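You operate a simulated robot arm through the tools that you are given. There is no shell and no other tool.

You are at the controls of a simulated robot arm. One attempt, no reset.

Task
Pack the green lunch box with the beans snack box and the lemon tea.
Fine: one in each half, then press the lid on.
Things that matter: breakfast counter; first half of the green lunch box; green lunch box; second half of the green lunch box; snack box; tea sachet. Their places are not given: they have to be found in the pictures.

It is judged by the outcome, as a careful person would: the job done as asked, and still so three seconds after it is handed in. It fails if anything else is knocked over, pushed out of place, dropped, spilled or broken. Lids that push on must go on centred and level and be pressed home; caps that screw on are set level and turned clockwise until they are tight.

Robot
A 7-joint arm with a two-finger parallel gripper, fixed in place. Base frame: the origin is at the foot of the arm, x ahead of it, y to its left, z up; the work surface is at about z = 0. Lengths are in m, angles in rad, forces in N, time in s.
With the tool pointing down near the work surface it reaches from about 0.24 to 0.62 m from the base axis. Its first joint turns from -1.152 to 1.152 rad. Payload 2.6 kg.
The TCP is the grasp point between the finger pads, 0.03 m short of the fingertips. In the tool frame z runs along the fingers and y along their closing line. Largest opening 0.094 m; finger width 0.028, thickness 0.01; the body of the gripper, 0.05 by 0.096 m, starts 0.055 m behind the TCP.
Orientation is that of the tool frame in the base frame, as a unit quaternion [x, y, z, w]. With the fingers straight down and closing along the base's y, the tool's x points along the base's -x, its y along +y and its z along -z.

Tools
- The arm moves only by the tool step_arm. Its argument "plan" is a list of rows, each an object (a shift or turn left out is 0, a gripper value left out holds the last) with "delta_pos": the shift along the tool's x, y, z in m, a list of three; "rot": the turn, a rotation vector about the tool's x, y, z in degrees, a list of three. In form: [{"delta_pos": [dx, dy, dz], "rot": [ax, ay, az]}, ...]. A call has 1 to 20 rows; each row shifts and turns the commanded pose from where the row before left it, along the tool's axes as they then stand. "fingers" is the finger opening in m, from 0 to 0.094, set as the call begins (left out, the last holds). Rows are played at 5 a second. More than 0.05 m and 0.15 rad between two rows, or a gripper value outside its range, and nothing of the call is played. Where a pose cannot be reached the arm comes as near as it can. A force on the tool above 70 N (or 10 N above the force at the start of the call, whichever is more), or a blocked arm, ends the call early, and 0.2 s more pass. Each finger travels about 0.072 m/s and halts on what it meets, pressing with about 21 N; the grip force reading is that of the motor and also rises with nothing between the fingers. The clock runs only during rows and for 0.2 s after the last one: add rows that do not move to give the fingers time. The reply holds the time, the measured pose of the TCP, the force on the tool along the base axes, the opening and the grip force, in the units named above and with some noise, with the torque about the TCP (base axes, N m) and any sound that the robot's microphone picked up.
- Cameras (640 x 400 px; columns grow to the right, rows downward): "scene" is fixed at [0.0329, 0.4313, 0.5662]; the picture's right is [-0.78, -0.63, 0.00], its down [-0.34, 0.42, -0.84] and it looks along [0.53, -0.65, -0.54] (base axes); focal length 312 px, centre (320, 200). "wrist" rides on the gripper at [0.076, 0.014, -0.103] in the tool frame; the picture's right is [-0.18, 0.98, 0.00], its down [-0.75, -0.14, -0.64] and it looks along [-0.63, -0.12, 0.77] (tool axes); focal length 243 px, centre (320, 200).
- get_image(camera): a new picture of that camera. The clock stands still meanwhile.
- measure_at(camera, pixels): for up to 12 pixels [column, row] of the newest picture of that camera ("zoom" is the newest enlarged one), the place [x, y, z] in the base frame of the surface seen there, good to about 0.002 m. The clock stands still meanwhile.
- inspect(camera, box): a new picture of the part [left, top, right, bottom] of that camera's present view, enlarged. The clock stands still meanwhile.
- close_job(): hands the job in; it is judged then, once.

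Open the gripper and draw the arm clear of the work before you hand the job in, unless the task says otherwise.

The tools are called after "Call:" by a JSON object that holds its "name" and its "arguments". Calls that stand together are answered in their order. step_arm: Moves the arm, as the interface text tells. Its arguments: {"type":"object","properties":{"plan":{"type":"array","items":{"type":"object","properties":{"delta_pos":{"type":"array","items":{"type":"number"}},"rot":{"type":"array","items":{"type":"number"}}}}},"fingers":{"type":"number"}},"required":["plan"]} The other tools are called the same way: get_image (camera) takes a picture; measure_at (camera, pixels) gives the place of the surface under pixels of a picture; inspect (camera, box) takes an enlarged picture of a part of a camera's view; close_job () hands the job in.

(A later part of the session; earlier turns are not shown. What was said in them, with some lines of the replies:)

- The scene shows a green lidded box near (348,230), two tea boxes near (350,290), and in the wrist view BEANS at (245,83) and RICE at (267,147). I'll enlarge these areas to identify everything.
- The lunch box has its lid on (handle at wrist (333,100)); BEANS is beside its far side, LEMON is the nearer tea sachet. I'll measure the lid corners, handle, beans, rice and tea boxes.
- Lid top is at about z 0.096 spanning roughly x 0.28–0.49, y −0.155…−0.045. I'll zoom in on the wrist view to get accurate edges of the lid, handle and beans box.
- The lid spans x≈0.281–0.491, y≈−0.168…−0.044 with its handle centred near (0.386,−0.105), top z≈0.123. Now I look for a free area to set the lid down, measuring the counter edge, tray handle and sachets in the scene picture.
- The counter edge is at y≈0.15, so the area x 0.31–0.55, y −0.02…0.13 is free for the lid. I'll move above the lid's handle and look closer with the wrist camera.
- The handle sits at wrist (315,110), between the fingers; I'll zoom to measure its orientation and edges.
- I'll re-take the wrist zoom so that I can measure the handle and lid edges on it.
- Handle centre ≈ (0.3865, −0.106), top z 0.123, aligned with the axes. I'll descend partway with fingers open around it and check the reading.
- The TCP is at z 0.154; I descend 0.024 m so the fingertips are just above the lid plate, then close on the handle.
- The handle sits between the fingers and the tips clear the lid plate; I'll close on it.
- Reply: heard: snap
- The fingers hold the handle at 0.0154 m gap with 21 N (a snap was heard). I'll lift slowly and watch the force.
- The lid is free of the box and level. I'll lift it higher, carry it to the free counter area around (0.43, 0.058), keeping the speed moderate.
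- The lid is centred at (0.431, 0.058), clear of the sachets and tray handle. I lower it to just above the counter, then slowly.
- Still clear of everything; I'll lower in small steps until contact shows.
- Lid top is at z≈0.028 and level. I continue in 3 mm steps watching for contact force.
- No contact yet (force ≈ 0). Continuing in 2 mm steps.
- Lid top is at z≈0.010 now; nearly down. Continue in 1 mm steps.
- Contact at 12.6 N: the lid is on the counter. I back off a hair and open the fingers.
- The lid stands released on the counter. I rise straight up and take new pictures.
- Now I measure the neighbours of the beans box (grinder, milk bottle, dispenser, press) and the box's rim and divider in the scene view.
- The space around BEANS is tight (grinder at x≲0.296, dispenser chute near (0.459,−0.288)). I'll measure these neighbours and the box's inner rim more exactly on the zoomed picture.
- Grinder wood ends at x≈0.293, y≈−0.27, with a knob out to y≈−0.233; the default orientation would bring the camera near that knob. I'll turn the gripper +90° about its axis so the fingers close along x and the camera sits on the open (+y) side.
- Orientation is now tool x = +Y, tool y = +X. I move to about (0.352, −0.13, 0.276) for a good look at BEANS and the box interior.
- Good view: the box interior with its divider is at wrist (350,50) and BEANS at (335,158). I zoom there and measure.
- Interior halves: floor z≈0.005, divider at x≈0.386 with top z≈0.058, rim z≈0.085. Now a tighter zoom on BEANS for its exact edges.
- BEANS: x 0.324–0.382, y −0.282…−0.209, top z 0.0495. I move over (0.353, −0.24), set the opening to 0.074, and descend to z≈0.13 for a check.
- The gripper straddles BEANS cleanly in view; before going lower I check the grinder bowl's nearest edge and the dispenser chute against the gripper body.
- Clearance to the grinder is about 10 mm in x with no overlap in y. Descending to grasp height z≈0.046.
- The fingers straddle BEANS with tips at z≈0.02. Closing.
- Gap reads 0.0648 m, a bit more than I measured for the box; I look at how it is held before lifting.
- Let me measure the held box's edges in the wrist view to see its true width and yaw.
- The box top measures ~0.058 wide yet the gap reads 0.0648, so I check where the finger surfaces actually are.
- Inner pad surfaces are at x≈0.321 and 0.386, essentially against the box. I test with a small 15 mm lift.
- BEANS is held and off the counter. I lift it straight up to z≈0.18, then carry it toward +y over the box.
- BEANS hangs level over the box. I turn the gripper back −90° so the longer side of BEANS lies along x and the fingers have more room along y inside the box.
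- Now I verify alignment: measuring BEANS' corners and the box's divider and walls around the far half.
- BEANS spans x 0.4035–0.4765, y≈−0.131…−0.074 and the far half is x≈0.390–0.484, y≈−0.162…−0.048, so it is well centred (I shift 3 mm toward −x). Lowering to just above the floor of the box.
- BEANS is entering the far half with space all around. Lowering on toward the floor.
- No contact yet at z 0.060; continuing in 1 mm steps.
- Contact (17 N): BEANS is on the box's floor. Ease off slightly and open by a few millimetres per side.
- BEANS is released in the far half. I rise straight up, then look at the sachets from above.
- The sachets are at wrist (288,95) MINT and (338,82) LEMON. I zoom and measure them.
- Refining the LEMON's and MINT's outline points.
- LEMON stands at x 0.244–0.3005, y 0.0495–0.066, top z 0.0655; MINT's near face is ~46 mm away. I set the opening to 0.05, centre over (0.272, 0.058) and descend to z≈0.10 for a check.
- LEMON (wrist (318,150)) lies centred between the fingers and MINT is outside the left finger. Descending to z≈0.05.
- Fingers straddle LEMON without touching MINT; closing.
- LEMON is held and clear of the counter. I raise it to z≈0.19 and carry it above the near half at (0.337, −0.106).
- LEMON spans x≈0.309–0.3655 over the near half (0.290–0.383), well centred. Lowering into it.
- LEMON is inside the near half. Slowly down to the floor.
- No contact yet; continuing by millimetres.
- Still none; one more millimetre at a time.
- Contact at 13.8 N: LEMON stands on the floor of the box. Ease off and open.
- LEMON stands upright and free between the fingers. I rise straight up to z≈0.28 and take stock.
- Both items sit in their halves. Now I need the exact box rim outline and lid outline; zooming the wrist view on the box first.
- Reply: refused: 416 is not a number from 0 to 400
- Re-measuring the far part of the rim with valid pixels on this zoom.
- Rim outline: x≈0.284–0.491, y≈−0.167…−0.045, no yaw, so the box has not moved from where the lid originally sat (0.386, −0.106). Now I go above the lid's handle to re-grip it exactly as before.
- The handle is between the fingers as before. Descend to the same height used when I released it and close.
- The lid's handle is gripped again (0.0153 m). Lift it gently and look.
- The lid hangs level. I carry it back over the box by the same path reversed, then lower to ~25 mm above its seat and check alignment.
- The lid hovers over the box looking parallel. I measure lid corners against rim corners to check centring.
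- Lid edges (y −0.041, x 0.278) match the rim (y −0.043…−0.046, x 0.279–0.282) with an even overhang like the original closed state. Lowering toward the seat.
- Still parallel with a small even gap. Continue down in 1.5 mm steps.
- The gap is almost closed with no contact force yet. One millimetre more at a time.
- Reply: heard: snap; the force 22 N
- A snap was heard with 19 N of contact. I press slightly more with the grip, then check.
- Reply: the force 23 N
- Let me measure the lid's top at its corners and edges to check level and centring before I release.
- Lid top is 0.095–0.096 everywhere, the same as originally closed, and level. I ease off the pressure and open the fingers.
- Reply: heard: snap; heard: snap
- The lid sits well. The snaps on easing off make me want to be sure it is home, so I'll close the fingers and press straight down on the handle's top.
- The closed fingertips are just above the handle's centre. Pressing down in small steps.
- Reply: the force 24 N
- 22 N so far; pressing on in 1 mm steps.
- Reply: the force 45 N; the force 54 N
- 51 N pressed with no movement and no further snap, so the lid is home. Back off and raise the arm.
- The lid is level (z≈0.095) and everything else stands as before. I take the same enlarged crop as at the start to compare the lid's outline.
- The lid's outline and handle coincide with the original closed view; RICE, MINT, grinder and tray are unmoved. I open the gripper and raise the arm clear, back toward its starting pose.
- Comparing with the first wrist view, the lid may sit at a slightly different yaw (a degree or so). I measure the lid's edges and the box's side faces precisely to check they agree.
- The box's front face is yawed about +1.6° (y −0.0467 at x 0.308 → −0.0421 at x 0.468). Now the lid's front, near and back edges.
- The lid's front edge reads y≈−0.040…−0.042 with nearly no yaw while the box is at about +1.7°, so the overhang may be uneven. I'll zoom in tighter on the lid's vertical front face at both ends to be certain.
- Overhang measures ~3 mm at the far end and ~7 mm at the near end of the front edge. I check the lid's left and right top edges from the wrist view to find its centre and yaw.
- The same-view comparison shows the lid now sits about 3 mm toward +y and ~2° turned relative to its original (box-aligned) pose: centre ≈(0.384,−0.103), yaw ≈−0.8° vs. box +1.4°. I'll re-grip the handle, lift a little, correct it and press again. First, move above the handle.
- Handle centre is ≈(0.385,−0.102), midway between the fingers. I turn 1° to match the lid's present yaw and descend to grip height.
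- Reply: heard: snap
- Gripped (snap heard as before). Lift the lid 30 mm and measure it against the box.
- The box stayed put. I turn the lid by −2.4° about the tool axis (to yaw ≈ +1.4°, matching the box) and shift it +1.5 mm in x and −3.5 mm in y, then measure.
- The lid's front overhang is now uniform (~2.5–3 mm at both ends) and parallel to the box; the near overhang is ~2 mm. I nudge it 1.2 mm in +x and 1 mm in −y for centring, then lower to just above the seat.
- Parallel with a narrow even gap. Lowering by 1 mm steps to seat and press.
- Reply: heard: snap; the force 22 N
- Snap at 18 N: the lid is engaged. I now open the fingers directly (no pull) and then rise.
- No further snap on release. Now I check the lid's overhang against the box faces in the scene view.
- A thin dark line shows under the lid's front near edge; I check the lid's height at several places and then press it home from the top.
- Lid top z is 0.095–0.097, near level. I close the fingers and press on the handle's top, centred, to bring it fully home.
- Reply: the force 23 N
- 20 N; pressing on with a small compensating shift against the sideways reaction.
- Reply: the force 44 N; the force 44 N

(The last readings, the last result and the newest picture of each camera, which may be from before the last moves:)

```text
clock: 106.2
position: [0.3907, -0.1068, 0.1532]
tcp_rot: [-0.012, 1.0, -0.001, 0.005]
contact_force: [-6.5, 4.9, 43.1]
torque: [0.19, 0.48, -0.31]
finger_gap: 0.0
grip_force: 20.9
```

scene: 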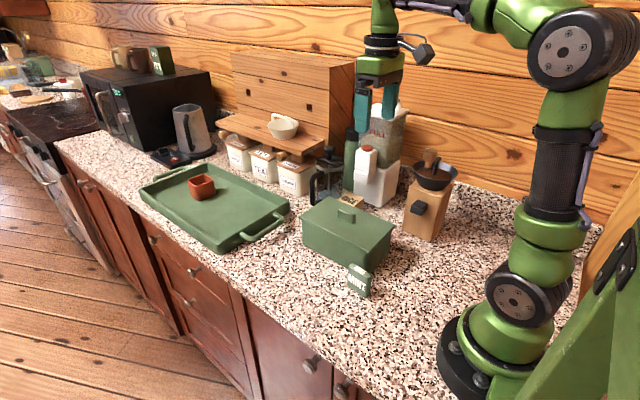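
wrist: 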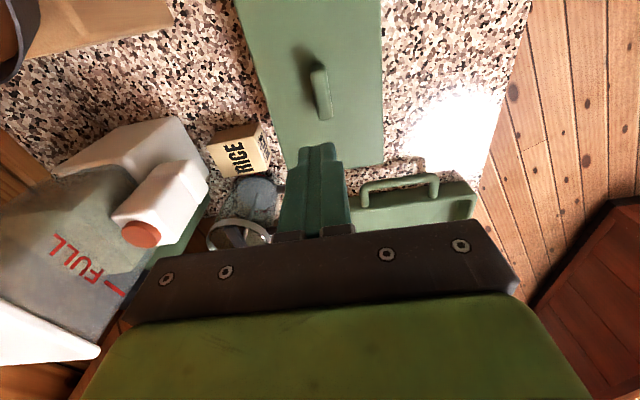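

43 N pressed, firm stop and no change. Back off straight up and inspect.

Call:
{"name": "step_arm", "arguments": {"plan": [{"delta_pos": [0, 0, -0.002]}, {"delta_pos": [0, 0, -0.004]}, {"delta_pos": [0, 0, -0.01]}, {"delta_pos": [0, 0, -0.03]}, {"delta_pos": [0, 0, -0.04]}, {"delta_pos": [0, 0, -0.04]}, {"delta_pos": [0.01, 0, -0.04]}, {"delta_pos": [0.02, -0.007, -0.03]}, {"delta_pos": [0.02, -0.006, -0.02]}, {}, {}]}}

Call:
{"name": "inspect", "arguments": {"camera": "scene", "box": [290, 180, 410, 285]}}

Call:
{"name": "measure_at", "arguments": {"camera": "zoom", "pixels": [[150, 140], [380, 245], [380, 255], [470, 180], [240, 75], [260, 190], [430, 205], [180, 110], [350, 230], [200, 165], [300, 215], [400, 200]]}}

Call:
{"name": "inspect", "arguments": {"camera": "scene", "box": [350, 225, 410, 270]}}

Call:
{"name": "inspect", "arguments": {"camera": "wrist", "box": [200, 0, 480, 240]}}

```text
clock: 108.6
position: [0.3394, -0.1193, 0.3681]
tcp_rot: [-0.012, 1.0, 0.0, 0.0]
contact_force: [0.3, -0.6, -1.0]
torque: [0.02, -0.01, 0.02]
finger_gap: 0.0002
grip_force: 21.3
```

```text
3.81 times, centred on (350, 232) of scene
```

zoom: 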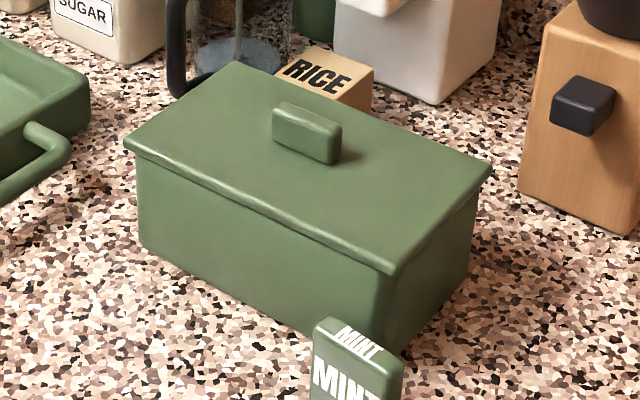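

```text
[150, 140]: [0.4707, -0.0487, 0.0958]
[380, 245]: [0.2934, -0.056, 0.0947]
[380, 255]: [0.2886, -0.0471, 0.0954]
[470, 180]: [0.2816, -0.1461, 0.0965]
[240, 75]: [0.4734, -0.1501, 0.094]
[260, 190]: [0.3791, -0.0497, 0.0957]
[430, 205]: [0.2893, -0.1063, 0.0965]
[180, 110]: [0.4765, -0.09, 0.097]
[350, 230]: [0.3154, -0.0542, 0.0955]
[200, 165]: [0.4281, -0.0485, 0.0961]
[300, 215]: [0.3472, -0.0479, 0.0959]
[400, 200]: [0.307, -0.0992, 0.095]
```

```text
8.89 times, centred on (380, 248) of scene
```

zoom: 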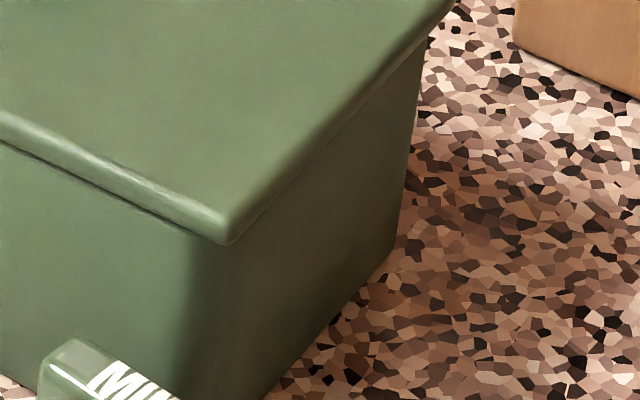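

```text
1.67 times, centred on (340, 120) of wrist
```

zoom: 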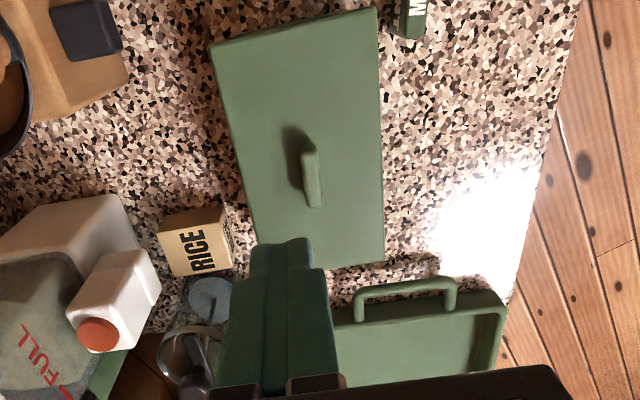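

The lid is level (z≈0.0957). I verify the final overhang at both ends with points on the lid's rim faces and on the box faces.

Call:
{"name": "inspect", "arguments": {"camera": "scene", "box": [350, 225, 410, 270]}}

Call:
{"name": "measure_at", "arguments": {"camera": "zoom", "pixels": [[20, 140], [60, 158], [100, 178], [140, 197], [180, 217], [250, 205], [320, 135], [400, 55], [40, 215], [100, 250], [320, 230], [395, 130]]}}

Call:
{"name": "inspect", "arguments": {"camera": "scene", "box": [296, 205, 346, 240]}}

Call:
{"name": "measure_at", "arguments": {"camera": "zoom", "pixels": [[110, 165], [160, 190], [220, 220], [280, 250], [340, 280], [400, 310], [460, 340], [520, 372], [130, 230], [200, 260], [300, 320], [400, 370]]}}

```text
8.89 times, centred on (380, 248) of scene
```

zoom: 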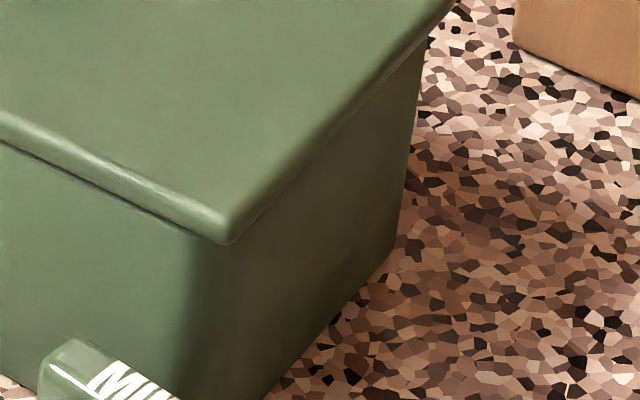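

```text
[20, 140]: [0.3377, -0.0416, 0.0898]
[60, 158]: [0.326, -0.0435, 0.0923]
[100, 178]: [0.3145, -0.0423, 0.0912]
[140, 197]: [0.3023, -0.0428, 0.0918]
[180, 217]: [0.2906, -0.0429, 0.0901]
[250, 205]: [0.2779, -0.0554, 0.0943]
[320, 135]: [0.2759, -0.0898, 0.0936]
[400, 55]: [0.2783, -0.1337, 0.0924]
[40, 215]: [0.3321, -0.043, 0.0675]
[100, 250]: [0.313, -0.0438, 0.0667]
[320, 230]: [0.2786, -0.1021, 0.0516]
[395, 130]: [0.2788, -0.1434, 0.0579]
```

```text
11.43 times, centred on (321, 222) of scene
```

zoom: 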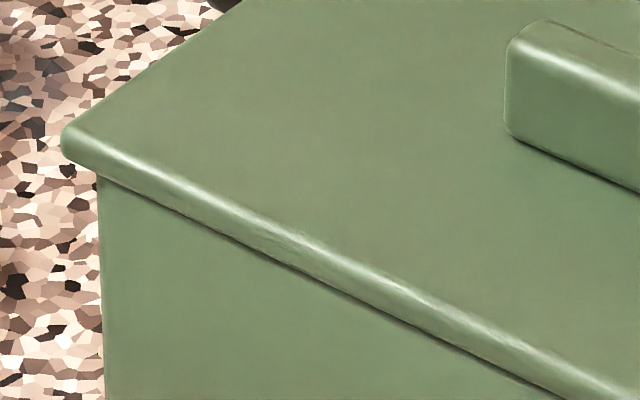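

```text
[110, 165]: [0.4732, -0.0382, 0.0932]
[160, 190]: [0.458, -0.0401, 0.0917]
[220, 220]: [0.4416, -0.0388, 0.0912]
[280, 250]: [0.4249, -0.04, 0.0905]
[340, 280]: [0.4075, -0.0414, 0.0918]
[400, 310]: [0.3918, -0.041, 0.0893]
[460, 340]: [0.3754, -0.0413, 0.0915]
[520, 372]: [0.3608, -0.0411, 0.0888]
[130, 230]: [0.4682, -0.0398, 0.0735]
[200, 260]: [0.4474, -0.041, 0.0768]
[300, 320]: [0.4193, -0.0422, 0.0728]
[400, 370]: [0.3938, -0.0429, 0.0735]
```

The lid is parallel to the box (front overhang ~1.5 mm at both ends, ~2 mm on the near side), level and pressed home. I open the gripper, straighten the tool, and take a last overall look.

Call:
{"name": "step_arm", "arguments": {"plan": [{"rot": [0, 0, 1.4]}, {"delta_pos": [0, 0, -0.01]}, {}, {}, {}, {}, {}, {}, {}, {}], "fingers": 0.09}}

Call:
{"name": "get_image", "arguments": {"camera": "scene"}}

Call:
{"name": "inspect", "arguments": {"camera": "wrist", "box": [200, 0, 480, 240]}}

```text
clock: 110.8
position: [0.3392, -0.1217, 0.3783]
tcp_rot: [0.0, 1.0, 0.0, -0.001]
contact_force: [0.1, 1.6, -0.4]
torque: [-0.03, 0.03, -0.02]
finger_gap: 0.09
grip_force: 0.1
```

```text
taken
```

scene: 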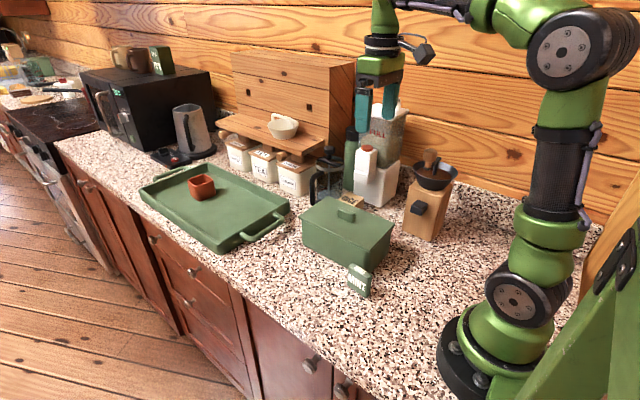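

```text
1.67 times, centred on (340, 120) of wrist
```

zoom: 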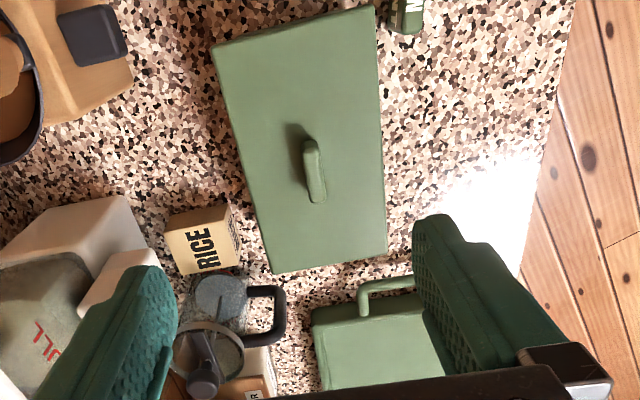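

The outline now matches the original closed view to within about 2 px. BEANS and LEMON are inside, everything else is where it was, and the gripper is open and clear, so I hand the job in.

Call:
{"name": "close_job", "arguments": {}}

```text
The job is handed in.
```

The green lunch box is packed and closed, and the job is handed in. I haven't seen a verdict on it.

- **Contents:** The beans box is in the half farther from the arm's base. The lemon tea stands upright in the nearer half.
- **Lid:** My first placement sat about 3 mm off and roughly 2° turned. I lifted it, straightened it to match the box, and set it back on. It clicked at 18 N, and I then pressed it with about 43 N. By my measurements it is level and parallel to the box, with 1.5–2 mm of overhang on the two sides I could measure. The other two sides were hidden from the cameras.
- **Surroundings:** The rice box, mint tea, grinder and tray look unmoved in the final pictures. The gripper is open and clear of the counter.
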